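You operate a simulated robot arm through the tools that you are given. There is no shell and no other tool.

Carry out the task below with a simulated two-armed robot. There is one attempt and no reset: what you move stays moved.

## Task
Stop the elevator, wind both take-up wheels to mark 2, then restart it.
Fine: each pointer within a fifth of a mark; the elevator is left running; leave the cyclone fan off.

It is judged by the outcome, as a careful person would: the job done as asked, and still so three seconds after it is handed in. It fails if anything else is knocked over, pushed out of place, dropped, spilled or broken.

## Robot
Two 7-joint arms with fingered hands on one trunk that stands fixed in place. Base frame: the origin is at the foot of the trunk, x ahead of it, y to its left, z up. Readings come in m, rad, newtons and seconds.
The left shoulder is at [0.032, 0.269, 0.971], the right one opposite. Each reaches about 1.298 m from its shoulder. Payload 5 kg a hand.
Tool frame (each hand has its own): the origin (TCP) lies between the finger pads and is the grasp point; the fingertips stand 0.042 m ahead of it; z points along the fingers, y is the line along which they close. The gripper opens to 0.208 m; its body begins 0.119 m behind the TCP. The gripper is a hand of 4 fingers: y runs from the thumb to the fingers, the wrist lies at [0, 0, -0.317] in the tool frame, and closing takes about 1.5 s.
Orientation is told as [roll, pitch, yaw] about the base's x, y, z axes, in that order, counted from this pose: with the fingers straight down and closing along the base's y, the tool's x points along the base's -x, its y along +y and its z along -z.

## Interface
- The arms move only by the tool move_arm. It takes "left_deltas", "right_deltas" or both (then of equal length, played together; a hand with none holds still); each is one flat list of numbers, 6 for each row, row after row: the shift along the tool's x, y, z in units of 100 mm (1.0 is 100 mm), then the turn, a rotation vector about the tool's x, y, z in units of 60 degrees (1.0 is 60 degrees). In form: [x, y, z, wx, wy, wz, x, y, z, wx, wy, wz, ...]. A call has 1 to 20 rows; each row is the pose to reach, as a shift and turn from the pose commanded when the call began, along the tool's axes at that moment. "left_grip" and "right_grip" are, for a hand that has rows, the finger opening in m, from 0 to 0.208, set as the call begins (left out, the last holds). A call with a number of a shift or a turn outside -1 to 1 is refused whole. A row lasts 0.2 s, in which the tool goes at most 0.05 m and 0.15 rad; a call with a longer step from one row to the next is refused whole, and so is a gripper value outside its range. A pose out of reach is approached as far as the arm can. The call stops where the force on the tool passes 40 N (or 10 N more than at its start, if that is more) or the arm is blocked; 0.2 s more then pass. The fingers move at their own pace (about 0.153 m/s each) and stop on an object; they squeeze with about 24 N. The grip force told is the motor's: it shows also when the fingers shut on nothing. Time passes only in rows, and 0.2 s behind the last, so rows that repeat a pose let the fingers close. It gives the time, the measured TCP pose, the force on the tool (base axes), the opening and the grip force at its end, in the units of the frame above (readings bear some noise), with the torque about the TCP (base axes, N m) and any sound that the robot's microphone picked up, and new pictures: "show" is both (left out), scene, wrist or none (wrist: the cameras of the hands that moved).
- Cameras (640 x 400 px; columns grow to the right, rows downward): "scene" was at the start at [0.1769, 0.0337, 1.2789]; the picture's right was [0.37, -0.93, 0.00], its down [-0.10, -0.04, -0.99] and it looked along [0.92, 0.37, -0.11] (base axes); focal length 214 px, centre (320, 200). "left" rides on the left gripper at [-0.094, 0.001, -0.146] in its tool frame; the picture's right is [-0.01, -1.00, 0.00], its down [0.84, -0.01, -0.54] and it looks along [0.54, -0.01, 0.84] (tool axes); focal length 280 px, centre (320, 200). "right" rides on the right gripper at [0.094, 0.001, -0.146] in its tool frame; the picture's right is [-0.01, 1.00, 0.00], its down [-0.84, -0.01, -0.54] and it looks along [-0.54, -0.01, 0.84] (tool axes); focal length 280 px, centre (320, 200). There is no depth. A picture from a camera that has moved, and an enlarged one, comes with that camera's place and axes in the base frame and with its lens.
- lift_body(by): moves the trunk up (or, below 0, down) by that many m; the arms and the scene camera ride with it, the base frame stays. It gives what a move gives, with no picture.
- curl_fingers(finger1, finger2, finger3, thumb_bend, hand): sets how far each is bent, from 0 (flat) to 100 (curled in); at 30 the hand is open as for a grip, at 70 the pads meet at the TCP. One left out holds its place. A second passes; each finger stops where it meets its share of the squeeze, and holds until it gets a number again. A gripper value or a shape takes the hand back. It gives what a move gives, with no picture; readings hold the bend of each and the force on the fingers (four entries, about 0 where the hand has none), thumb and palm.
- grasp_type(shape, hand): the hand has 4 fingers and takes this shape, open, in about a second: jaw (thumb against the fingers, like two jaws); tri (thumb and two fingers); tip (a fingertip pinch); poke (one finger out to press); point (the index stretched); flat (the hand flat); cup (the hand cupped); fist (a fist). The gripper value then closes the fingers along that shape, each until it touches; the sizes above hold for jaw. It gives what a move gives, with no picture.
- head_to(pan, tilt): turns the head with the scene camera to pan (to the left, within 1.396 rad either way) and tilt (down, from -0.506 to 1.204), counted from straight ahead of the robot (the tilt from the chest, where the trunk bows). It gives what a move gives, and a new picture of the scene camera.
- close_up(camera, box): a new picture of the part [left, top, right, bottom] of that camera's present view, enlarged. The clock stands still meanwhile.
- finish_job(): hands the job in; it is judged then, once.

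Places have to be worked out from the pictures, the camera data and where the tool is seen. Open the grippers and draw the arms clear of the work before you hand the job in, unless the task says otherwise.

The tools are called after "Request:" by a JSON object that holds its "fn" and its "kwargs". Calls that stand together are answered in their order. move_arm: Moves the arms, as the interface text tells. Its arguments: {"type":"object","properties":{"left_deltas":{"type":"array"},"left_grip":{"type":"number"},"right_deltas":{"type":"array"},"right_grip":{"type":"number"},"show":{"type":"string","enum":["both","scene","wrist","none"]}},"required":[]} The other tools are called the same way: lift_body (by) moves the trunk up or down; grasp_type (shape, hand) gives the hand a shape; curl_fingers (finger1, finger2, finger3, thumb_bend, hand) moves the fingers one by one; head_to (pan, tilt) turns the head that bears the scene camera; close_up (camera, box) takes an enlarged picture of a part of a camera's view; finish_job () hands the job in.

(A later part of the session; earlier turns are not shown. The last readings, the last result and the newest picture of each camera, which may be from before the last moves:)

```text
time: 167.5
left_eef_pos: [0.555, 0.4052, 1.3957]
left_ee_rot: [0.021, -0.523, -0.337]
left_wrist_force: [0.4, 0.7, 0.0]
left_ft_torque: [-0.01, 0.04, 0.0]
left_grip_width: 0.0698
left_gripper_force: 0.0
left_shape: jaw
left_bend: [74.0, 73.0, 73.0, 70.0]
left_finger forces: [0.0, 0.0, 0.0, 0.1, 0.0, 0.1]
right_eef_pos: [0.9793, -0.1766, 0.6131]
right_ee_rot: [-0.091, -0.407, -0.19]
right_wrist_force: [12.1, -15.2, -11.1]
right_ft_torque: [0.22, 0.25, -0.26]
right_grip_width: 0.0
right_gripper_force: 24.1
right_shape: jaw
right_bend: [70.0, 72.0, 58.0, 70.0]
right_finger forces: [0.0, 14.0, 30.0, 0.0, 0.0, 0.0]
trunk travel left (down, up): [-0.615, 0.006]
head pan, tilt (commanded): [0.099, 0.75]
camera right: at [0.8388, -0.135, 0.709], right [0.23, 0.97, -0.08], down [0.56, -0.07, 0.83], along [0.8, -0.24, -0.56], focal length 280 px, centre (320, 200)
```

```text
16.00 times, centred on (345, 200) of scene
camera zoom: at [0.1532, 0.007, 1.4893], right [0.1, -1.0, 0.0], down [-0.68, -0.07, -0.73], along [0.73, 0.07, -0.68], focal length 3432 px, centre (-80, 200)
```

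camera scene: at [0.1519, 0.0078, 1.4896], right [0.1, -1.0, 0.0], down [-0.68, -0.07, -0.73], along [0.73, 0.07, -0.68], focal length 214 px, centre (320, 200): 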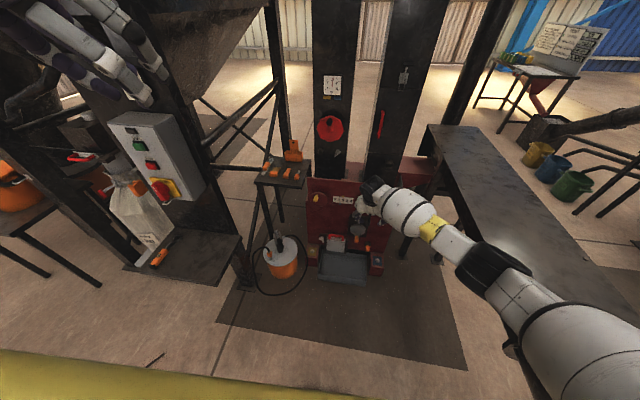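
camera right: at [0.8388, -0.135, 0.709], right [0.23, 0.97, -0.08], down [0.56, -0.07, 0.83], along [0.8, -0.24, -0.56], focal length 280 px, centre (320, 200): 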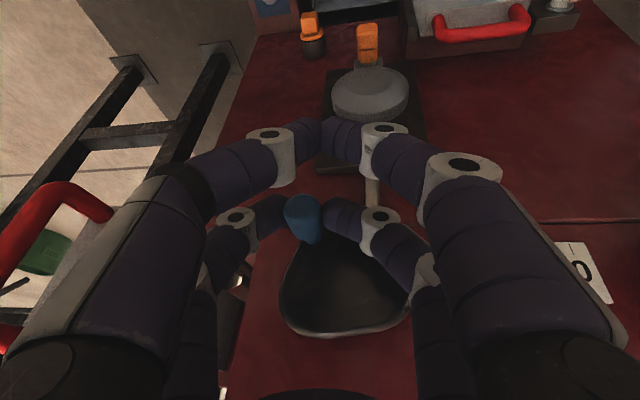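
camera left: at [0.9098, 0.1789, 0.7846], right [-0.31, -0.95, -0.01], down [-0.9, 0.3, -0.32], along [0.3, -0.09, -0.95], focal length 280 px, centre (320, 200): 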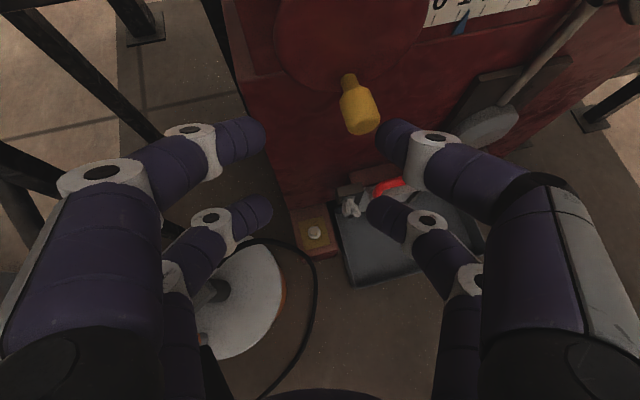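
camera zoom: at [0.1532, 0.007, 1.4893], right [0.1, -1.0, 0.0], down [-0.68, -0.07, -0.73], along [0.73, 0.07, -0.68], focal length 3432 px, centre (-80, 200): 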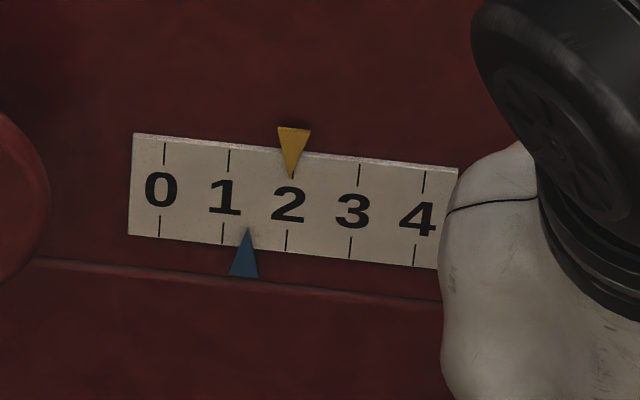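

Clockwise raises blue too (≈1.40 now). I continue along the bottom of the circle to about φ=−60°.

Request:
{"fn": "move_arm", "kwargs": {"right_deltas": [0.016, 0.075, -0.003, 0, 0, 0, 0.028, 0.15, -0.02, 0, 0, 0, 0.033, 0.221, -0.048, 0, 0, 0, 0.033, 0.287, -0.087, 0, 0, 0, 0.033, 0.287, -0.087, 0, 0, 0], "show": "wrist"}}

Request:
{"fn": "close_up", "kwargs": {"camera": "right", "box": [190, 100, 450, 280]}}

Request:
{"fn": "close_up", "kwargs": {"camera": "scene", "box": [330, 190, 360, 210]}}

```text
time: 168.1
left_eef_pos: [0.554, 0.4074, 1.3966]
left_ee_rot: [0.022, -0.522, -0.334]
left_wrist_force: [-1.0, 0.6, 0.3]
left_ft_torque: [-0.03, -0.09, -0.01]
left_grip_width: 0.0698
left_gripper_force: 0.0
left_shape: jaw
left_bend: [74.0, 73.0, 73.0, 70.0]
left_finger forces: [0.1, 0.0, 0.1, 0.0, 0.0, 0.0]
right_eef_pos: [0.9773, -0.1692, 0.6099]
right_ee_rot: [-0.098, -0.408, -0.186]
right_wrist_force: [19.7, -13.5, -19.2]
right_ft_torque: [0.38, 0.35, 0.19]
right_grip_width: 0.0
right_gripper_force: 24.0
right_shape: jaw
right_bend: [70.0, 73.0, 58.0, 70.0]
right_finger forces: [0.0, 14.4, 30.5, 0.1, 0.1, 0.0]
trunk travel left (down, up): [-0.615, 0.006]
head pan, tilt (commanded): [0.099, 0.75]
stopped in row 2 (right hand): the force on the tool passed its limit at 42 N (the readings are from after the stop); the commanded pose is now the measured one
camera right: at [0.8385, -0.1261, 0.7056], right [0.24, 0.97, -0.08], down [0.56, -0.06, 0.83], along [0.8, -0.24, -0.56], focal length 280 px, centre (320, 200)
```

right: 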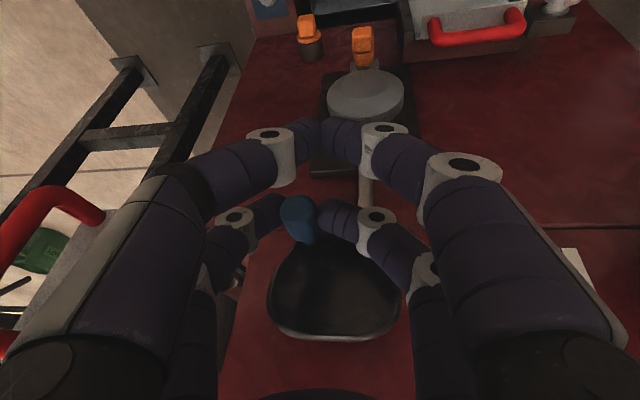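

```text
2.22 times, centred on (320, 190) of right
camera zoom: at [0.8385, -0.1261, 0.7056], right [0.24, 0.97, -0.08], down [0.56, -0.06, 0.83], along [0.8, -0.24, -0.56], focal length 623 px, centre (320, 222)
```

zoom: 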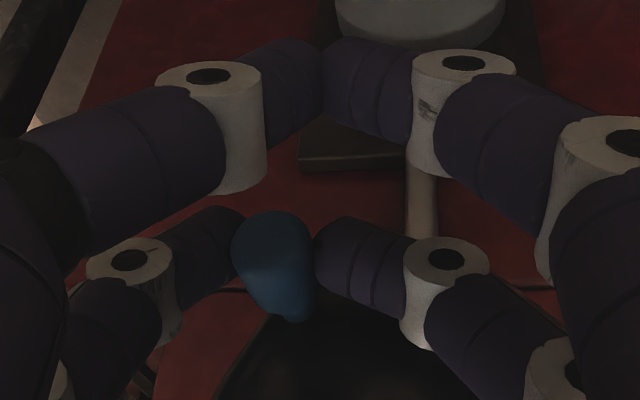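

```text
16.00 times, centred on (345, 200) of scene
camera zoom: at [0.1528, 0.0077, 1.4894], right [0.1, -0.99, 0.0], down [-0.68, -0.07, -0.73], along [0.73, 0.07, -0.68], focal length 3432 px, centre (-80, 200)
```

zoom: 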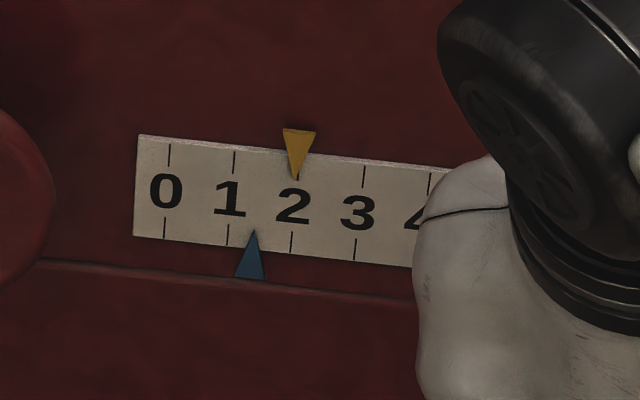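

Force limit reached because the squeeze fights the path; blue now ≈1.41. I loosen the fingers to a fork (~36 mm) so they just push the knob, and continue left along the bottom.

Request:
{"fn": "move_arm", "kwargs": {"right_deltas": [0, 0, 0, 0, 0, 0, 0, 0, 0, 0, 0, 0, 0.003, 0.068, -0.03, 0, 0, 0, 0.006, 0.136, -0.065, 0, 0, 0, 0.006, 0.207, -0.1, 0, 0, 0, 0.007, 0.277, -0.144, 0, 0, 0, 0.0, 0.33, -0.19, 0, 0, 0, -0.004, 0.378, -0.231, 0, 0, 0], "right_grip": 0.038, "show": "wrist"}}

Request:
{"fn": "close_up", "kwargs": {"camera": "right", "box": [190, 100, 450, 280]}}

Request:
{"fn": "close_up", "kwargs": {"camera": "scene", "box": [330, 190, 360, 210]}}

```text
time: 169.9
left_eef_pos: [0.5532, 0.406, 1.3956]
left_ee_rot: [0.021, -0.522, -0.334]
left_wrist_force: [0.7, 1.2, 0.3]
left_ft_torque: [0.03, 0.01, 0.02]
left_grip_width: 0.0701
left_gripper_force: 0.1
left_shape: jaw
left_bend: [74.0, 73.0, 73.0, 70.0]
left_finger forces: [0.0, 0.1, 0.0, 0.0, 0.0, 0.0]
right_eef_pos: [0.9768, -0.1229, 0.6306]
right_ee_rot: [-0.092, -0.408, -0.187]
right_wrist_force: [-0.2, -2.4, 2.4]
right_ft_torque: [-0.13, -0.07, -0.07]
right_grip_width: 0.0384
right_gripper_force: 0.0
right_shape: jaw
right_bend: [73.0, 73.0, 72.0, 70.0]
right_finger forces: [0.0, 0.0, 2.9, 0.1, 0.0, 0.1]
trunk travel left (down, up): [-0.615, 0.006]
head pan, tilt (commanded): [0.099, 0.75]
camera right: at [0.8381, -0.0818, 0.7267], right [0.23, 0.97, -0.08], down [0.56, -0.07, 0.83], along [0.8, -0.24, -0.55], focal length 280 px, centre (320, 200)
```

right: 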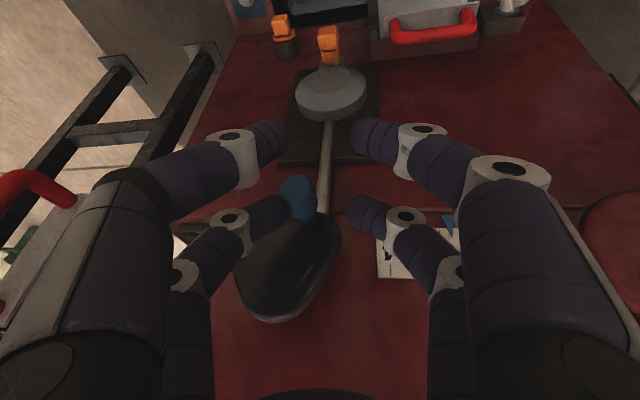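

```text
2.22 times, centred on (320, 190) of right
camera zoom: at [0.8381, -0.0818, 0.7267], right [0.23, 0.97, -0.08], down [0.56, -0.07, 0.83], along [0.8, -0.24, -0.55], focal length 623 px, centre (320, 222)
```

zoom: 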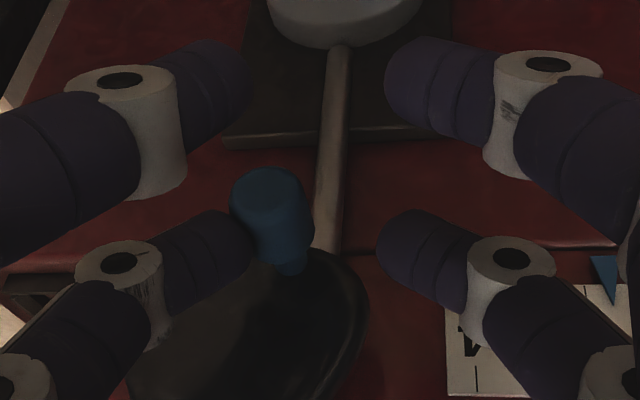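

```text
16.00 times, centred on (345, 200) of scene
camera zoom: at [0.1518, 0.0077, 1.4896], right [0.1, -1.0, 0.0], down [-0.68, -0.07, -0.73], along [0.73, 0.07, -0.68], focal length 3432 px, centre (-80, 200)
```

zoom: 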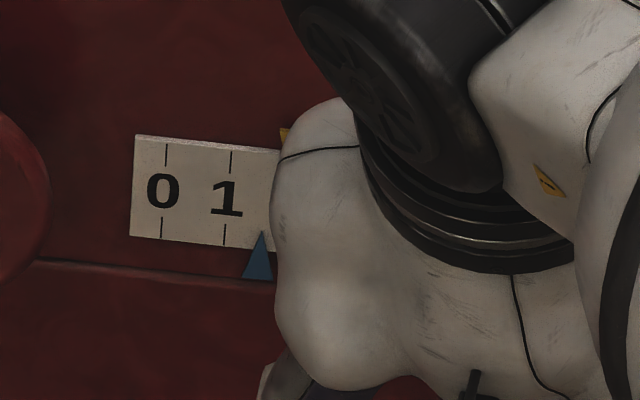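

The fork works well: blue ≈1.58, forces small. The knob is now at lower left (φ≈−60°). As with yellow, I open, drop below the knob, and close into a bar beneath it.

Request:
{"fn": "move_arm", "kwargs": {"right_deltas": [0.0, -0.126, 0.0, 0, 0, 0, 0.0, -0.126, 0.0, 0, 0, 0, 0.05, -0.126, 0.15, 0, 0, 0, 0.1, -0.126, 0.3, 0, 0, 0, 0.153, -0.126, 0.448, 0, 0, 0], "right_grip": 0.08, "show": "wrist"}}

Request:
{"fn": "close_up", "kwargs": {"camera": "right", "box": [190, 120, 450, 300]}}

```text
time: 171.1
left_eef_pos: [0.5534, 0.4059, 1.3968]
left_ee_rot: [0.022, -0.523, -0.335]
left_wrist_force: [-0.2, 0.3, -0.4]
left_ft_torque: [0.06, 0.0, -0.03]
left_grip_width: 0.0703
left_gripper_force: 0.1
left_shape: jaw
left_bend: [74.0, 73.0, 73.0, 70.0]
left_finger forces: [0.0, 0.0, 0.0, 0.0, 0.1, 0.1]
right_eef_pos: [0.9776, -0.1408, 0.5848]
right_ee_rot: [-0.091, -0.41, -0.186]
right_wrist_force: [-0.6, -0.8, -0.3]
right_ft_torque: [0.03, 0.03, 0.01]
right_grip_width: 0.0798
right_gripper_force: 0.1
right_shape: jaw
right_bend: [73.0, 73.0, 73.0, 70.0]
right_finger forces: [0.1, 0.0, 0.0, 0.0, 0.0, 0.0]
trunk travel left (down, up): [-0.615, 0.006]
head pan, tilt (commanded): [0.099, 0.75]
camera right: at [0.8385, -0.0997, 0.6802], right [0.23, 0.97, -0.08], down [0.56, -0.07, 0.83], along [0.8, -0.24, -0.56], focal length 280 px, centre (320, 200)
```

right: 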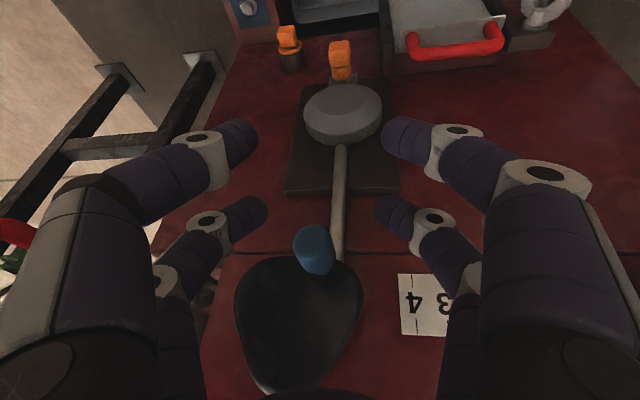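

```text
2.22 times, centred on (320, 210) of right
camera zoom: at [0.8385, -0.0997, 0.6802], right [0.23, 0.97, -0.08], down [0.56, -0.07, 0.83], along [0.8, -0.24, -0.56], focal length 623 px, centre (320, 178)
```

zoom: 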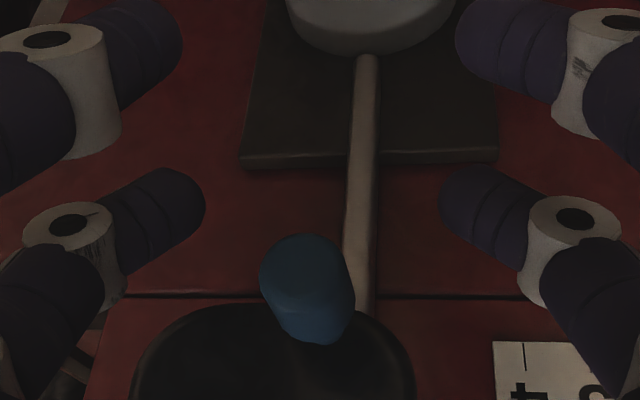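

Clear below the knob. I close the pair into the bar and then push it up along the left side.

Request:
{"fn": "move_arm", "kwargs": {"right_deltas": [0, 0, 0, 0, 0, 0, 0, 0, 0, 0, 0, 0, 0, 0, 0, 0, 0, 0, 0, 0, 0, 0, 0, 0], "right_grip": 0.0, "show": "wrist"}}

Request:
{"fn": "close_up", "kwargs": {"camera": "right", "box": [190, 120, 450, 300]}}

```text
time: 172.1
left_eef_pos: [0.5528, 0.4059, 1.3956]
left_ee_rot: [0.019, -0.523, -0.335]
left_wrist_force: [-0.1, 0.0, -0.8]
left_ft_torque: [0.0, -0.02, 0.0]
left_grip_width: 0.0699
left_gripper_force: 0.2
left_shape: jaw
left_bend: [74.0, 73.0, 73.0, 70.0]
left_finger forces: [0.0, 0.0, 0.0, 0.0, 0.0, 0.0]
right_eef_pos: [0.9774, -0.1413, 0.5859]
right_ee_rot: [-0.092, -0.409, -0.186]
right_wrist_force: [0.2, 0.2, -0.5]
right_ft_torque: [0.02, -0.01, -0.01]
right_grip_width: 0.0002
right_gripper_force: 24.4
right_shape: jaw
right_bend: [70.0, 70.0, 70.0, 70.0]
right_finger forces: [0.0, 0.0, 0.1, 0.1, 0.1, 0.1]
trunk travel left (down, up): [-0.615, 0.006]
head pan, tilt (commanded): [0.099, 0.75]
camera right: at [0.8381, -0.0994, 0.6805], right [0.23, 0.97, -0.08], down [0.56, -0.07, 0.83], along [0.8, -0.24, -0.56], focal length 280 px, centre (320, 200)
```

right: 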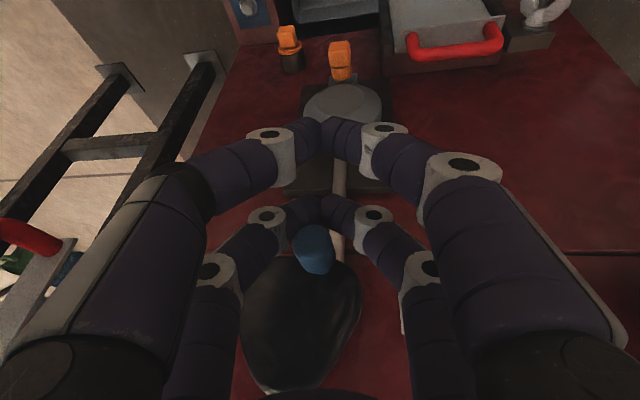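

```text
2.22 times, centred on (320, 210) of right
camera zoom: at [0.8381, -0.0994, 0.6805], right [0.23, 0.97, -0.08], down [0.56, -0.07, 0.83], along [0.8, -0.24, -0.56], focal length 623 px, centre (320, 178)
```

zoom: 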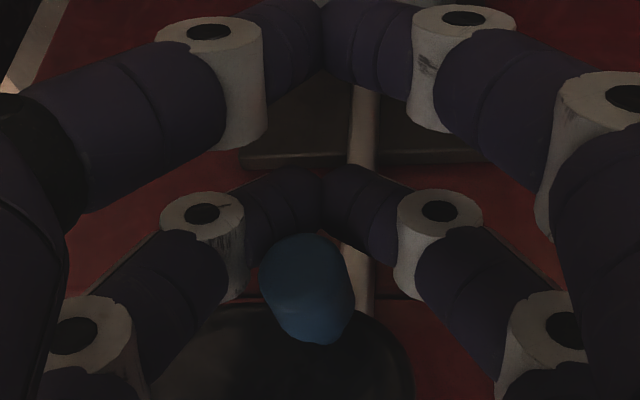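

The bar is under the knob. I push up along the arc to about 9 o'clock.

Request:
{"fn": "move_arm", "kwargs": {"right_deltas": [-0.022, 0.058, -0.088, 0, 0, 0, -0.044, 0.115, -0.175, 0, 0, 0, -0.072, 0.155, -0.266, 0, 0, 0, -0.109, 0.168, -0.365, 0, 0, 0, -0.155, 0.155, -0.468, 0, 0, 0, -0.155, 0.155, -0.468, 0, 0, 0], "show": "wrist"}}

Request:
{"fn": "close_up", "kwargs": {"camera": "right", "box": [190, 120, 450, 300]}}

Request:
{"fn": "close_up", "kwargs": {"camera": "scene", "box": [325, 185, 365, 210]}}

```text
time: 173.5
left_eef_pos: [0.5528, 0.4062, 1.3969]
left_ee_rot: [0.021, -0.523, -0.335]
left_wrist_force: [0.6, 0.6, 0.1]
left_ft_torque: [-0.05, 0.01, 0.0]
left_grip_width: 0.0701
left_gripper_force: 0.1
left_shape: jaw
left_bend: [74.0, 73.0, 73.0, 70.0]
left_finger forces: [0.1, 0.0, 0.0, 0.0, 0.0, 0.0]
right_eef_pos: [0.9765, -0.1216, 0.6323]
right_ee_rot: [-0.093, -0.408, -0.187]
right_wrist_force: [-0.5, 0.3, -1.0]
right_ft_torque: [0.04, 0.04, -0.01]
right_grip_width: 0.0
right_gripper_force: 24.4
right_shape: jaw
right_bend: [70.0, 70.0, 70.0, 70.0]
right_finger forces: [0.0, 0.0, 0.0, 0.0, 0.0, 0.0]
trunk travel left (down, up): [-0.615, 0.006]
head pan, tilt (commanded): [0.099, 0.75]
camera right: at [0.8384, -0.0795, 0.7279], right [0.23, 0.97, -0.08], down [0.56, -0.07, 0.83], along [0.8, -0.24, -0.56], focal length 280 px, centre (320, 200)
```

right: 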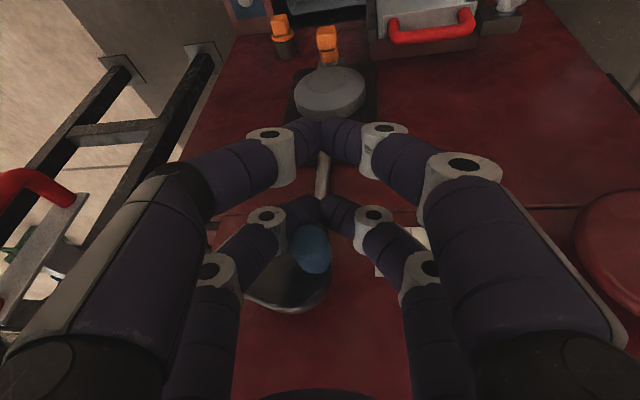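

```text
2.22 times, centred on (320, 210) of right
camera zoom: at [0.8384, -0.0795, 0.7279], right [0.23, 0.97, -0.08], down [0.56, -0.07, 0.83], along [0.8, -0.24, -0.56], focal length 623 px, centre (320, 178)
```

zoom: 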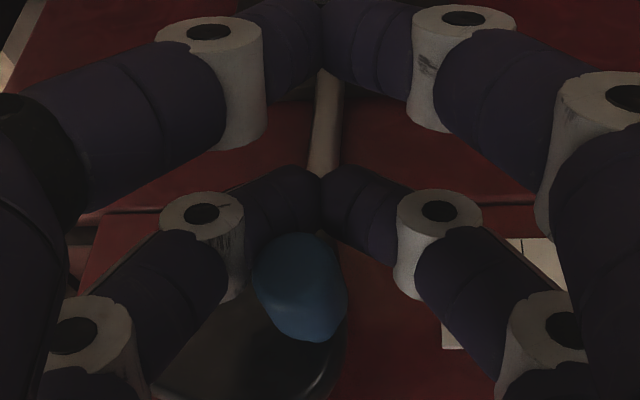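

```text
16.00 times, centred on (345, 198) of scene
camera zoom: at [0.1521, 0.0078, 1.4895], right [0.1, -1.0, 0.0], down [-0.68, -0.07, -0.73], along [0.73, 0.07, -0.68], focal length 3432 px, centre (-80, 240)
```

zoom: 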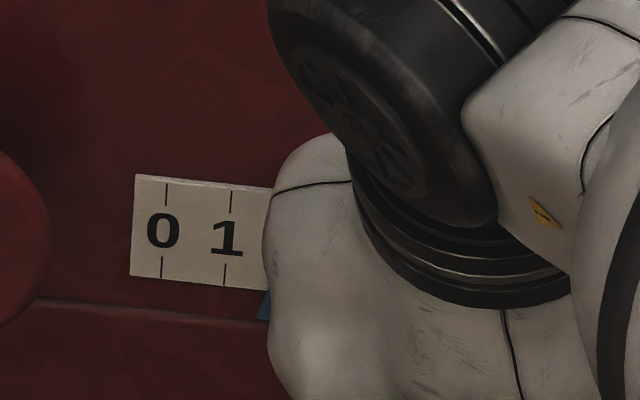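

The knob follows the bar up with almost no force. The hand hides the blue pointer tip; I swing the head left to see the scale past it.

Request:
{"fn": "head_to", "kwargs": {"pan": 0.8, "tilt": 0.6}}

Request:
{"fn": "close_up", "kwargs": {"camera": "scene", "box": [520, 220, 620, 290]}}

```text
time: 174.6
left_eef_pos: [0.5525, 0.4057, 1.3987]
left_ee_rot: [0.021, -0.524, -0.336]
left_wrist_force: [-0.4, 0.6, 0.3]
left_ft_torque: [0.01, -0.02, 0.02]
left_grip_width: 0.0702
left_gripper_force: 0.0
left_shape: jaw
left_bend: [74.0, 73.0, 73.0, 70.0]
left_finger forces: [0.1, 0.0, 0.1, 0.0, 0.0, 0.0]
right_eef_pos: [0.9767, -0.1214, 0.6321]
right_ee_rot: [-0.093, -0.406, -0.187]
right_wrist_force: [-0.9, -2.0, -0.8]
right_ft_torque: [0.05, 0.01, -0.04]
right_grip_width: 0.0
right_gripper_force: 23.7
right_shape: jaw
right_bend: [70.0, 70.0, 70.0, 70.0]
right_finger forces: [0.0, 0.0, 0.1, 0.1, 0.0, 0.0]
trunk travel left (down, up): [-0.615, 0.006]
head pan, tilt (commanded): [0.799, 0.6]
camera scene: at [0.1311, 0.0628, 1.5024], right [0.72, -0.7, 0.0], down [-0.39, -0.4, -0.82], along [0.58, 0.59, -0.57], focal length 214 px, centre (320, 200)
```

scene: 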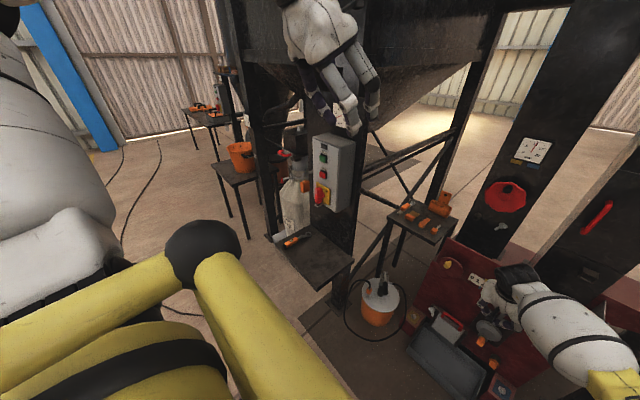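

```text
5.71 times, centred on (570, 255) of scene
camera zoom: at [0.1311, 0.0628, 1.5024], right [0.72, -0.7, 0.0], down [-0.39, -0.4, -0.82], along [0.58, 0.59, -0.57], focal length 1226 px, centre (-1109, -114)
```

zoom: 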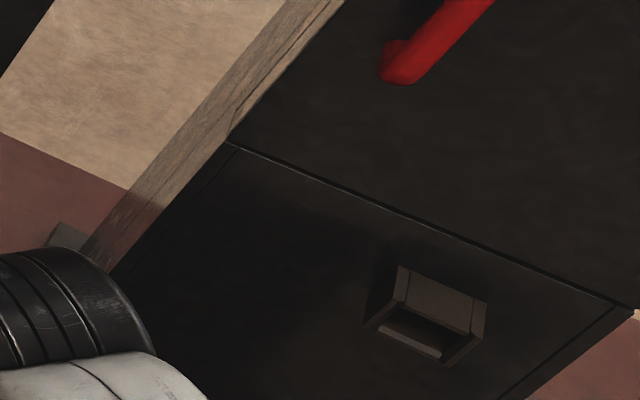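

The scale is at about (480, 280) in this picture; I zoom there.

Request:
{"fn": "close_up", "kwargs": {"camera": "scene", "box": [460, 265, 500, 295]}}

```text
13.33 times, centred on (480, 280) of scene
camera zoom: at [0.1311, 0.0628, 1.5024], right [0.72, -0.7, 0.0], down [-0.39, -0.4, -0.82], along [0.58, 0.59, -0.57], focal length 2860 px, centre (-1813, -867)
```

zoom: 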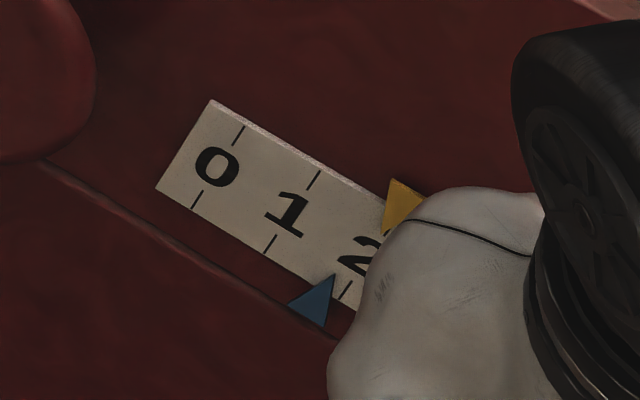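

From here blue reads ≈1.80. About 60° more is needed; I push further around to roughly φ=50° and re-read.

Request:
{"fn": "move_arm", "kwargs": {"right_deltas": [-0.034, -0.019, -0.073, 0, 0, 0, -0.068, -0.038, -0.145, 0, 0, 0, -0.117, -0.098, -0.229, 0, 0, 0, -0.163, -0.179, -0.293, 0, 0, 0, -0.163, -0.179, -0.293, 0, 0, 0], "show": "wrist"}}

Request:
{"fn": "close_up", "kwargs": {"camera": "scene", "box": [460, 265, 500, 295]}}

Request:
{"fn": "close_up", "kwargs": {"camera": "right", "box": [190, 120, 450, 300]}}

```text
time: 175.9
left_eef_pos: [0.5525, 0.4079, 1.3969]
left_ee_rot: [0.021, -0.524, -0.332]
left_wrist_force: [-0.7, 0.2, 0.4]
left_ft_torque: [-0.02, -0.08, 0.02]
left_grip_width: 0.07
left_gripper_force: 0.0
left_shape: jaw
left_bend: [74.0, 73.0, 73.0, 70.0]
left_finger forces: [0.1, 0.0, 0.0, 0.0, 0.1, 0.0]
right_eef_pos: [0.9744, -0.1398, 0.662]
right_ee_rot: [-0.099, -0.401, -0.188]
right_wrist_force: [6.8, -6.7, -18.4]
right_ft_torque: [0.42, 0.5, -0.03]
right_grip_width: 0.0
right_gripper_force: 23.7
right_shape: jaw
right_bend: [70.0, 70.0, 70.0, 70.0]
right_finger forces: [0.0, 0.0, 0.1, 0.1, 0.0, 0.0]
trunk travel left (down, up): [-0.615, 0.006]
head pan, tilt (commanded): [0.799, 0.6]
stopped in row 5 (right hand): the force on the tool passed its limit at 41 N (the readings are from after the stop); the commanded pose is now the measured one
camera right: at [0.8367, -0.0971, 0.7584], right [0.24, 0.97, -0.08], down [0.56, -0.07, 0.82], along [0.79, -0.24, -0.56], focal length 280 px, centre (320, 200)
```

right: 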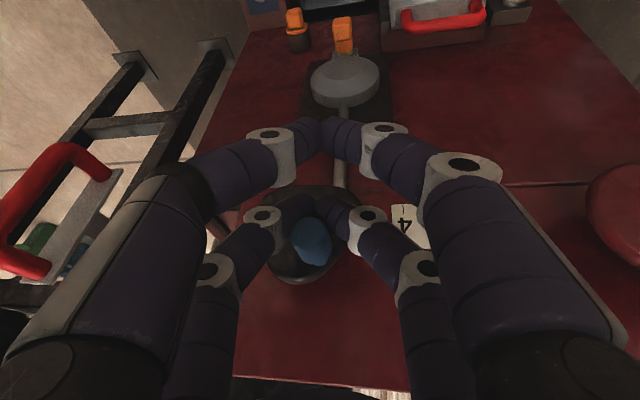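

```text
13.33 times, centred on (480, 280) of scene
camera zoom: at [0.1317, 0.0628, 1.5026], right [0.72, -0.7, 0.0], down [-0.39, -0.41, -0.83], along [0.57, 0.59, -0.57], focal length 2860 px, centre (-1813, -867)
```

zoom: 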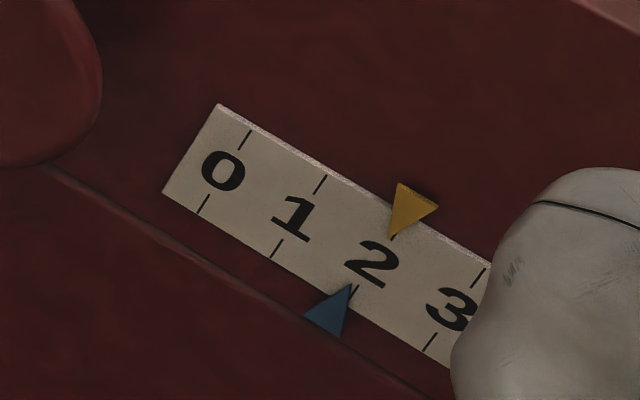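

```text
2.22 times, centred on (320, 210) of right
camera zoom: at [0.8367, -0.0971, 0.7584], right [0.24, 0.97, -0.08], down [0.56, -0.07, 0.82], along [0.79, -0.24, -0.56], focal length 623 px, centre (320, 178)
```

zoom: 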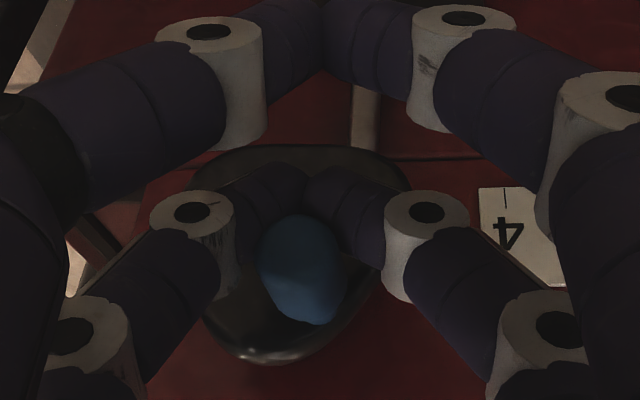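

Blue now ≈1.94, yellow ≈1.98. I ease the hand down off the knob and read where they rest.

Request:
{"fn": "move_arm", "kwargs": {"right_deltas": [0.04, 0.002, 0.09, 0, 0, 0, 0.08, 0.004, 0.18, 0, 0, 0, 0.08, 0.004, 0.18, 0, 0, 0], "show": "wrist"}}

Request:
{"fn": "close_up", "kwargs": {"camera": "scene", "box": [460, 265, 500, 295]}}

```text
time: 176.7
left_eef_pos: [0.5522, 0.4054, 1.3964]
left_ee_rot: [0.022, -0.523, -0.333]
left_wrist_force: [0.9, 0.4, -0.4]
left_ft_torque: [-0.03, -0.01, 0.0]
left_grip_width: 0.0701
left_gripper_force: 0.1
left_shape: jaw
left_bend: [74.0, 73.0, 73.0, 70.0]
left_finger forces: [0.0, 0.0, 0.0, 0.0, 0.0, 0.1]
right_eef_pos: [0.9753, -0.138, 0.6461]
right_ee_rot: [-0.095, -0.405, -0.188]
right_wrist_force: [-0.1, 0.9, -0.6]
right_ft_torque: [-0.04, -0.01, -0.03]
right_grip_width: 0.0001
right_gripper_force: 23.9
right_shape: jaw
right_bend: [70.0, 70.0, 70.0, 70.0]
right_finger forces: [0.0, 0.0, 0.0, 0.0, 0.0, 0.0]
trunk travel left (down, up): [-0.615, 0.006]
head pan, tilt (commanded): [0.799, 0.6]
camera right: at [0.8363, -0.0963, 0.7417], right [0.23, 0.97, -0.08], down [0.56, -0.07, 0.83], along [0.79, -0.24, -0.56], focal length 280 px, centre (320, 200)
```

right: 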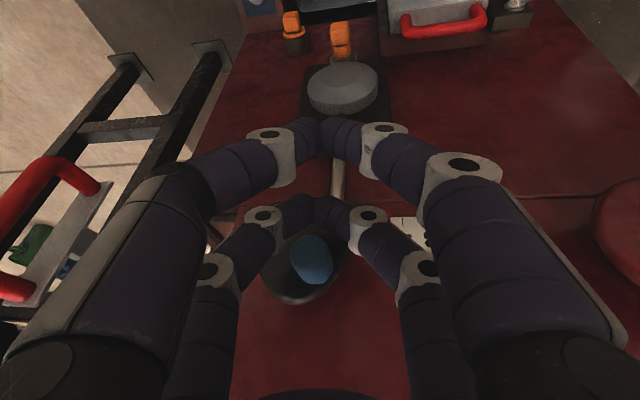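

```text
13.33 times, centred on (480, 280) of scene
camera zoom: at [0.1308, 0.0632, 1.5025], right [0.72, -0.7, 0.0], down [-0.39, -0.41, -0.83], along [0.58, 0.59, -0.56], focal length 2860 px, centre (-1813, -867)
```

zoom: 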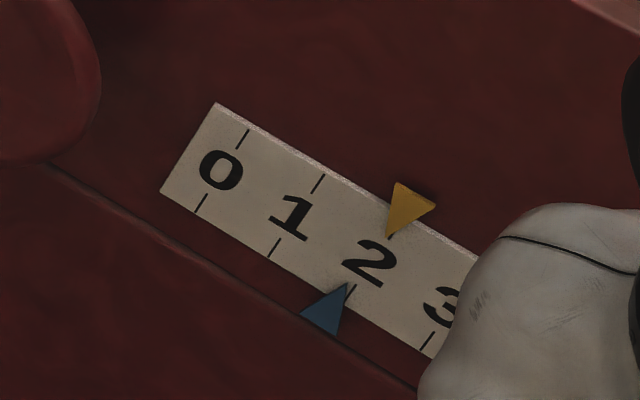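

Blue rests at ≈1.93 and yellow ≈1.98, both within a fifth. I withdraw the right hand straight back from under the knob.

Request:
{"fn": "move_arm", "kwargs": {"right_deltas": [0.17, -0.036, -0.046, 0, 0, 0, 0.33, -0.072, -0.092, 0, 0, 0, 0.5, -0.108, -0.139, 0, 0, 0, 0.664, -0.144, -0.185, 0, 0, 0], "show": "wrist"}}

Request:
{"fn": "close_up", "kwargs": {"camera": "scene", "box": [460, 265, 500, 295]}}

```text
time: 177.7
left_eef_pos: [0.5524, 0.4075, 1.3964]
left_ee_rot: [0.022, -0.525, -0.335]
left_wrist_force: [0.0, 0.1, -0.2]
left_ft_torque: [0.02, -0.02, 0.01]
left_grip_width: 0.0704
left_gripper_force: 0.0
left_shape: jaw
left_bend: [74.0, 73.0, 73.0, 70.0]
left_finger forces: [0.0, 0.0, 0.0, 0.0, 0.0, 0.1]
right_eef_pos: [0.9055, -0.1379, 0.6368]
right_ee_rot: [-0.093, -0.405, -0.189]
right_wrist_force: [-0.2, 1.4, 0.2]
right_ft_torque: [0.03, 0.04, -0.02]
right_grip_width: 0.0
right_gripper_force: 24.3
right_shape: jaw
right_bend: [70.0, 70.0, 70.0, 70.0]
right_finger forces: [0.1, 0.1, 0.1, 0.1, 0.0, 0.1]
trunk travel left (down, up): [-0.615, 0.006]
head pan, tilt (commanded): [0.799, 0.6]
camera right: at [0.7661, -0.0968, 0.7335], right [0.24, 0.97, -0.08], down [0.56, -0.07, 0.83], along [0.79, -0.24, -0.56], focal length 280 px, centre (320, 200)
```

right: 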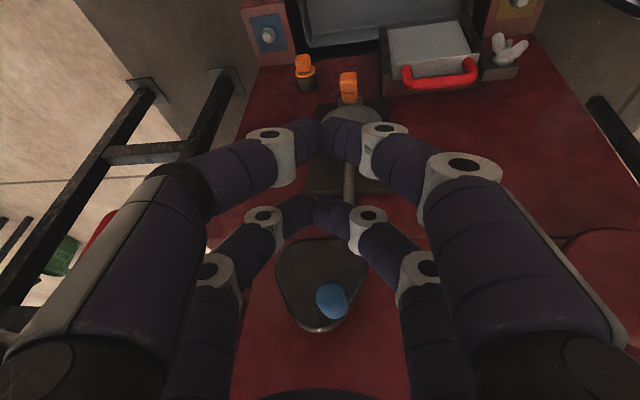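

```text
13.33 times, centred on (480, 280) of scene
camera zoom: at [0.131, 0.0629, 1.5025], right [0.72, -0.7, 0.0], down [-0.39, -0.41, -0.83], along [0.58, 0.59, -0.56], focal length 2860 px, centre (-1813, -867)
```

zoom: 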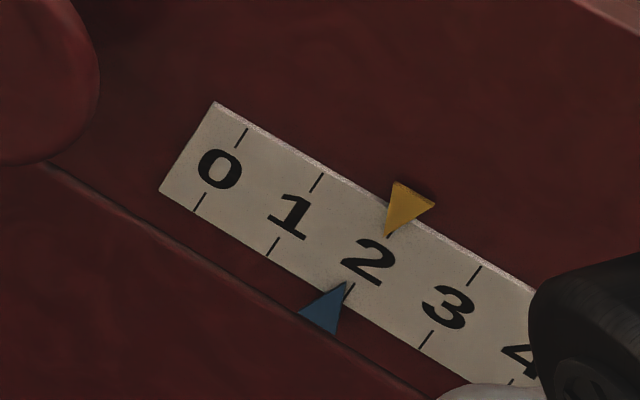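

Blue ≈1.92, yellow ≈1.99 after withdrawing. I raise the right hand straight up clear of the boot and then read the scale from straight ahead.

Request:
{"fn": "move_arm", "kwargs": {"right_deltas": [-0.1, -0.02, -0.23, 0, 0, 0, -0.2, -0.04, -0.46, 0, 0, 0, -0.3, -0.06, -0.69, 0, 0, 0, -0.394, -0.085, -0.915, 0, 0, 0], "show": "none"}}

Request:
{"fn": "move_arm", "kwargs": {"right_deltas": [-0.1, -0.02, -0.23, 0, 0, 0, -0.2, -0.04, -0.46, 0, 0, 0, -0.3, -0.06, -0.69, 0, 0, 0, -0.394, -0.085, -0.915, 0, 0, 0], "show": "none"}}

Request:
{"fn": "head_to", "kwargs": {"pan": 0.0, "tilt": 0.7}}

```text
time: 178.7
left_eef_pos: [0.5522, 0.4078, 1.396]
left_ee_rot: [0.021, -0.525, -0.335]
left_wrist_force: [-0.3, -0.1, -0.1]
left_ft_torque: [0.03, -0.04, 0.01]
left_grip_width: 0.0703
left_gripper_force: 0.0
left_shape: jaw
left_bend: [74.0, 73.0, 73.0, 70.0]
left_finger forces: [0.0, 0.1, 0.0, 0.0, 0.0, 0.0]
right_eef_pos: [0.9054, -0.139, 0.7379]
right_ee_rot: [-0.095, -0.404, -0.188]
right_wrist_force: [-0.8, -0.2, -0.8]
right_ft_torque: [0.0, -0.08, 0.02]
right_grip_width: 0.0
right_gripper_force: 23.4
right_shape: jaw
right_bend: [70.0, 70.0, 70.0, 70.0]
right_finger forces: [0.0, 0.1, 0.0, 0.0, 0.1, 0.1]
trunk travel left (down, up): [-0.615, 0.006]
head pan, tilt (commanded): [0.799, 0.6]
```

```text
time: 179.7
left_eef_pos: [0.5524, 0.4061, 1.3971]
left_ee_rot: [0.02, -0.523, -0.335]
left_wrist_force: [-0.3, -0.6, 0.1]
left_ft_torque: [-0.01, -0.05, 0.01]
left_grip_width: 0.0701
left_gripper_force: 0.0
left_shape: jaw
left_bend: [74.0, 73.0, 73.0, 70.0]
left_finger forces: [0.0, 0.1, 0.0, 0.0, 0.0, 0.0]
right_eef_pos: [0.905, -0.1374, 0.8376]
right_ee_rot: [-0.095, -0.404, -0.186]
right_wrist_force: [-1.4, -0.2, -0.9]
right_ft_torque: [-0.05, -0.05, 0.0]
right_grip_width: 0.0
right_gripper_force: 24.2
right_shape: jaw
right_bend: [70.0, 70.0, 70.0, 70.0]
right_finger forces: [0.0, 0.0, 0.1, 0.0, 0.0, 0.0]
trunk travel left (down, up): [-0.615, 0.006]
head pan, tilt (commanded): [0.799, 0.6]
```

```text
time: 180.8
left_eef_pos: [0.5537, 0.4065, 1.3959]
left_ee_rot: [0.019, -0.524, -0.335]
left_wrist_force: [0.1, -0.7, 0.1]
left_ft_torque: [0.02, -0.02, -0.01]
left_grip_width: 0.0702
left_gripper_force: 0.1
left_shape: jaw
left_bend: [74.0, 73.0, 73.0, 70.0]
left_finger forces: [0.0, 0.1, 0.0, 0.0, 0.0, 0.1]
right_eef_pos: [0.9047, -0.1376, 0.837]
right_ee_rot: [-0.093, -0.405, -0.186]
right_wrist_force: [0.2, -0.5, 0.4]
right_ft_torque: [0.0, 0.02, 0.02]
right_grip_width: 0.0
right_gripper_force: 23.8
right_shape: jaw
right_bend: [70.0, 70.0, 70.0, 70.0]
right_finger forces: [0.1, 0.0, 0.0, 0.0, 0.1, 0.0]
trunk travel left (down, up): [-0.615, 0.006]
head pan, tilt (commanded): [0.0, 0.7]
camera scene: at [0.1542, -0.0003, 1.4938], right [0.0, -1.0, 0.0], down [-0.64, 0.0, -0.77], along [0.77, 0.0, -0.64], focal length 214 px, centre (320, 200)
```

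scene: 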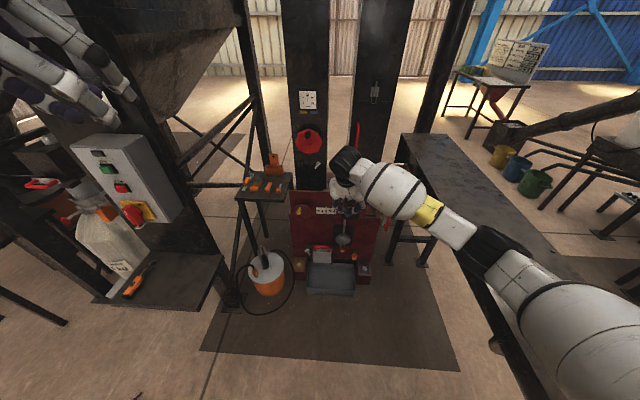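

Request:
{"fn": "close_up", "kwargs": {"camera": "scene", "box": [310, 200, 345, 222]}}

```text
16.00 times, centred on (328, 211) of scene
camera zoom: at [0.1542, -0.0003, 1.4938], right [0.0, -1.0, 0.0], down [-0.64, 0.0, -0.77], along [0.77, 0.0, -0.64], focal length 3432 px, centre (200, 24)
```

zoom: 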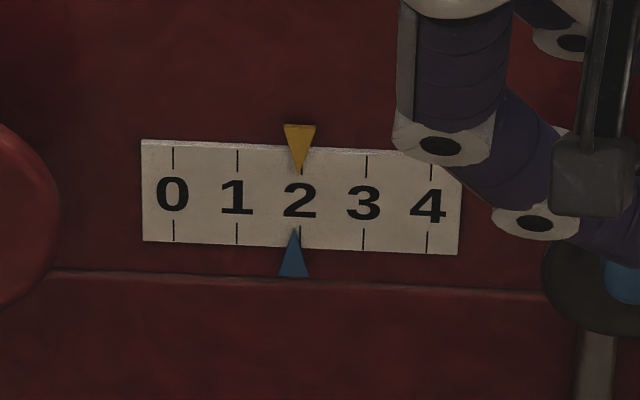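

Straight-on view: yellow ≈1.97, blue ≈1.90, both inside a fifth of mark 2. Now I take the right arm up and back out of the way before lowering the trunk for the START button.

Request:
{"fn": "move_arm", "kwargs": {"right_deltas": [-0.09, 0.027, -0.237, 0, 0, 0, -0.18, 0.055, -0.474, 0, 0, 0, -0.27, 0.082, -0.71, 0, 0, 0, -0.361, 0.11, -0.947, 0, 0, 0], "show": "none"}}

Request:
{"fn": "move_arm", "kwargs": {"right_deltas": [-0.09, 0.027, -0.237, 0, 0, 0, -0.18, 0.055, -0.474, 0, 0, 0, -0.27, 0.082, -0.71, 0, 0, 0, -0.361, 0.11, -0.947, 0, 0, 0], "show": "none"}}

Request:
{"fn": "move_arm", "kwargs": {"right_deltas": [-0.07, 0.0, -0.24, 0, 0, 0, -0.14, 0.0, -0.48, 0, 0, 0, -0.2, 0.0, -0.72, 0, 0, 0, -0.27, 0.0, -0.96, 0, 0, 0], "show": "scene"}}

```text
time: 181.8
left_eef_pos: [0.5514, 0.4064, 1.3968]
left_ee_rot: [0.021, -0.523, -0.335]
left_wrist_force: [-1.1, 0.9, 1.0]
left_ft_torque: [-0.03, -0.03, -0.02]
left_grip_width: 0.07
left_gripper_force: 0.3
left_shape: jaw
left_bend: [74.0, 73.0, 73.0, 70.0]
left_finger forces: [0.1, 0.1, 0.0, 0.1, 0.0, 0.0]
right_eef_pos: [0.9048, -0.1173, 0.9368]
right_ee_rot: [-0.097, -0.404, -0.187]
right_wrist_force: [-0.3, 0.4, -1.7]
right_ft_torque: [-0.05, -0.11, -0.01]
right_grip_width: 0.0001
right_gripper_force: 24.2
right_shape: jaw
right_bend: [70.0, 70.0, 70.0, 70.0]
right_finger forces: [0.0, 0.1, 0.0, 0.0, 0.0, 0.0]
trunk travel left (down, up): [-0.615, 0.006]
head pan, tilt (commanded): [0.0, 0.7]
```

```text
time: 182.8
left_eef_pos: [0.5526, 0.4081, 1.3962]
left_ee_rot: [0.021, -0.522, -0.335]
left_wrist_force: [0.3, 0.1, -0.3]
left_ft_torque: [0.0, -0.06, 0.0]
left_grip_width: 0.0701
left_gripper_force: 0.0
left_shape: jaw
left_bend: [74.0, 73.0, 73.0, 70.0]
left_finger forces: [0.0, 0.1, 0.0, 0.0, 0.0, 0.0]
right_eef_pos: [0.9049, -0.0979, 1.0362]
right_ee_rot: [-0.095, -0.406, -0.187]
right_wrist_force: [-0.4, 0.6, -1.3]
right_ft_torque: [-0.02, -0.09, -0.01]
right_grip_width: 0.0
right_gripper_force: 24.1
right_shape: jaw
right_bend: [70.0, 70.0, 70.0, 70.0]
right_finger forces: [0.1, 0.0, 0.0, 0.0, 0.1, 0.0]
trunk travel left (down, up): [-0.615, 0.006]
head pan, tilt (commanded): [0.0, 0.7]
```

```text
time: 183.8
left_eef_pos: [0.5519, 0.4068, 1.3984]
left_ee_rot: [0.02, -0.524, -0.336]
left_wrist_force: [-0.6, 0.0, 0.8]
left_ft_torque: [-0.07, -0.08, -0.03]
left_grip_width: 0.0702
left_gripper_force: 0.0
left_shape: jaw
left_bend: [74.0, 73.0, 73.0, 70.0]
left_finger forces: [0.0, 0.0, 0.0, 0.0, 0.0, 0.1]
right_eef_pos: [0.8951, -0.0858, 1.1357]
right_ee_rot: [-0.097, -0.406, -0.186]
right_wrist_force: [-0.6, 0.8, -0.9]
right_ft_torque: [-0.05, -0.05, -0.01]
right_grip_width: 0.0
right_gripper_force: 24.0
right_shape: jaw
right_bend: [70.0, 70.0, 70.0, 70.0]
right_finger forces: [0.0, 0.0, 0.0, 0.1, 0.0, 0.0]
trunk travel left (down, up): [-0.615, 0.006]
head pan, tilt (commanded): [0.0, 0.7]
camera scene: at [0.1539, -0.0002, 1.4939], right [0.0, -1.0, 0.0], down [-0.64, 0.0, -0.77], along [0.77, 0.0, -0.64], focal length 214 px, centre (320, 200)
```

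scene: 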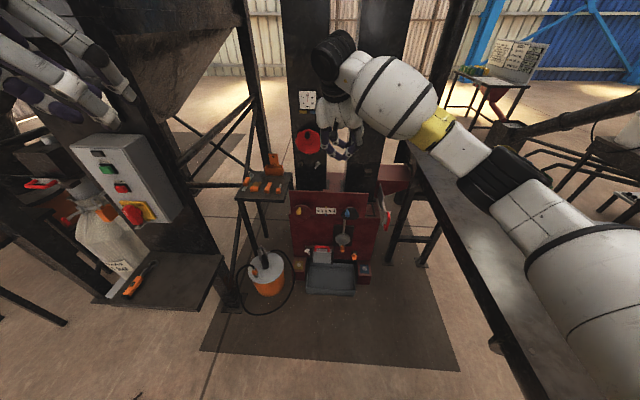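

The boot is unobstructed now; one more clean reading of both pointers, then I keep raising the right arm.

Request:
{"fn": "close_up", "kwargs": {"camera": "scene", "box": [310, 200, 345, 222]}}

Request:
{"fn": "move_arm", "kwargs": {"right_deltas": [-0.1, -0.07, -0.24, 0, 0, 0, -0.2, -0.15, -0.48, 0, 0, 0, -0.25, -0.22, -0.74, 0, 0, 0, -0.3, -0.3, -1.0, 0, 0, 0], "show": "none"}}

Request:
{"fn": "move_arm", "kwargs": {"right_deltas": [0.0, -0.12, -0.24, 0, 0.05, 0, 0.0, -0.25, -0.48, 0, 0.1, 0, 0.0, -0.37, -0.74, 0, 0.15, 0, 0.0, -0.5, -1.0, 0, 0.2, 0], "show": "none"}}

Request:
{"fn": "move_arm", "kwargs": {"right_deltas": [0.2, -0.12, -0.24, 0, 0, 0, 0.4, -0.25, -0.48, 0, 0, 0, 0.5, -0.37, -0.74, 0, 0, 0, 0.6, -0.5, -1.0, 0, 0, 0], "show": "scene"}}

```text
16.00 times, centred on (328, 211) of scene
camera zoom: at [0.1539, -0.0002, 1.4939], right [0.0, -1.0, 0.0], down [-0.64, 0.0, -0.77], along [0.77, 0.0, -0.64], focal length 3432 px, centre (200, 24)
```

zoom: 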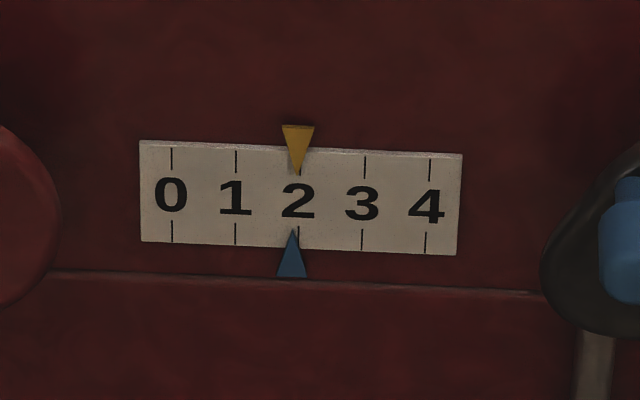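

```text
time: 184.8
left_eef_pos: [0.5518, 0.406, 1.3968]
left_ee_rot: [0.02, -0.524, -0.336]
left_wrist_force: [0.1, -0.2, 0.3]
left_ft_torque: [0.05, -0.05, -0.01]
left_grip_width: 0.0701
left_gripper_force: 0.0
left_shape: jaw
left_bend: [74.0, 73.0, 73.0, 70.0]
left_finger forces: [0.0, 0.0, 0.0, 0.0, 0.0, 0.1]
right_eef_pos: [0.8778, -0.1043, 1.2412]
right_ee_rot: [-0.096, -0.403, -0.186]
right_wrist_force: [0.2, 0.6, -0.5]
right_ft_torque: [-0.01, -0.02, 0.01]
right_grip_width: 0.0001
right_gripper_force: 23.8
right_shape: jaw
right_bend: [70.0, 70.0, 70.0, 70.0]
right_finger forces: [0.0, 0.0, 0.1, 0.0, 0.1, 0.0]
trunk travel left (down, up): [-0.615, 0.006]
head pan, tilt (commanded): [0.0, 0.7]
```

```text
time: 185.8
left_eef_pos: [0.5519, 0.4065, 1.3965]
left_ee_rot: [0.021, -0.524, -0.336]
left_wrist_force: [-1.4, -0.3, 0.4]
left_ft_torque: [-0.02, -0.05, 0.0]
left_grip_width: 0.07
left_gripper_force: 0.1
left_shape: jaw
left_bend: [74.0, 73.0, 73.0, 70.0]
left_finger forces: [0.1, 0.1, 0.0, 0.0, 0.0, 0.0]
right_eef_pos: [0.829, -0.1362, 1.3387]
right_ee_rot: [-0.089, -0.196, -0.207]
right_wrist_force: [-1.3, -0.2, -1.1]
right_ft_torque: [-0.02, -0.04, -0.02]
right_grip_width: 0.0
right_gripper_force: 24.1
right_shape: jaw
right_bend: [70.0, 70.0, 70.0, 70.0]
right_finger forces: [0.0, 0.1, 0.0, 0.0, 0.0, 0.0]
trunk travel left (down, up): [-0.615, 0.006]
head pan, tilt (commanded): [0.0, 0.7]
```

```text
time: 186.8
left_eef_pos: [0.5517, 0.4069, 1.3963]
left_ee_rot: [0.021, -0.525, -0.334]
left_wrist_force: [-0.6, 1.3, -1.0]
left_ft_torque: [0.01, -0.07, 0.02]
left_grip_width: 0.0698
left_gripper_force: 0.0
left_shape: jaw
left_bend: [74.0, 73.0, 73.0, 70.0]
left_finger forces: [0.0, 0.1, 0.1, 0.1, 0.0, 0.1]
right_eef_pos: [0.7443, -0.161, 1.4282]
right_ee_rot: [-0.088, -0.196, -0.208]
right_wrist_force: [-0.9, -0.5, -1.0]
right_ft_torque: [-0.05, 0.01, 0.02]
right_grip_width: 0.0002
right_gripper_force: 23.8
right_shape: jaw
right_bend: [70.0, 70.0, 70.0, 70.0]
right_finger forces: [0.0, 0.0, 0.1, 0.0, 0.1, 0.0]
trunk travel left (down, up): [-0.615, 0.006]
head pan, tilt (commanded): [0.0, 0.7]
camera scene: at [0.1539, -0.0004, 1.494], right [0.0, -1.0, 0.0], down [-0.64, 0.0, -0.77], along [0.77, 0.0, -0.64], focal length 214 px, centre (320, 200)
```

scene: 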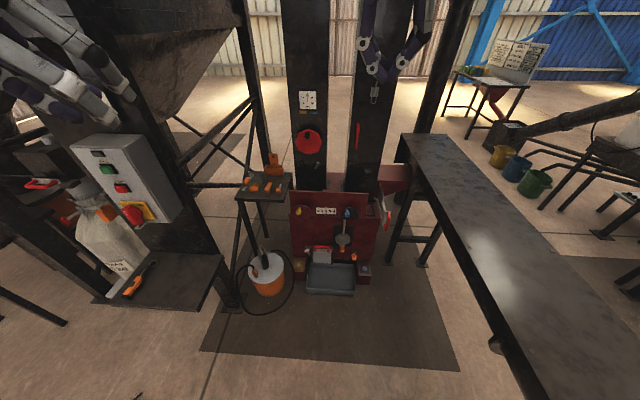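

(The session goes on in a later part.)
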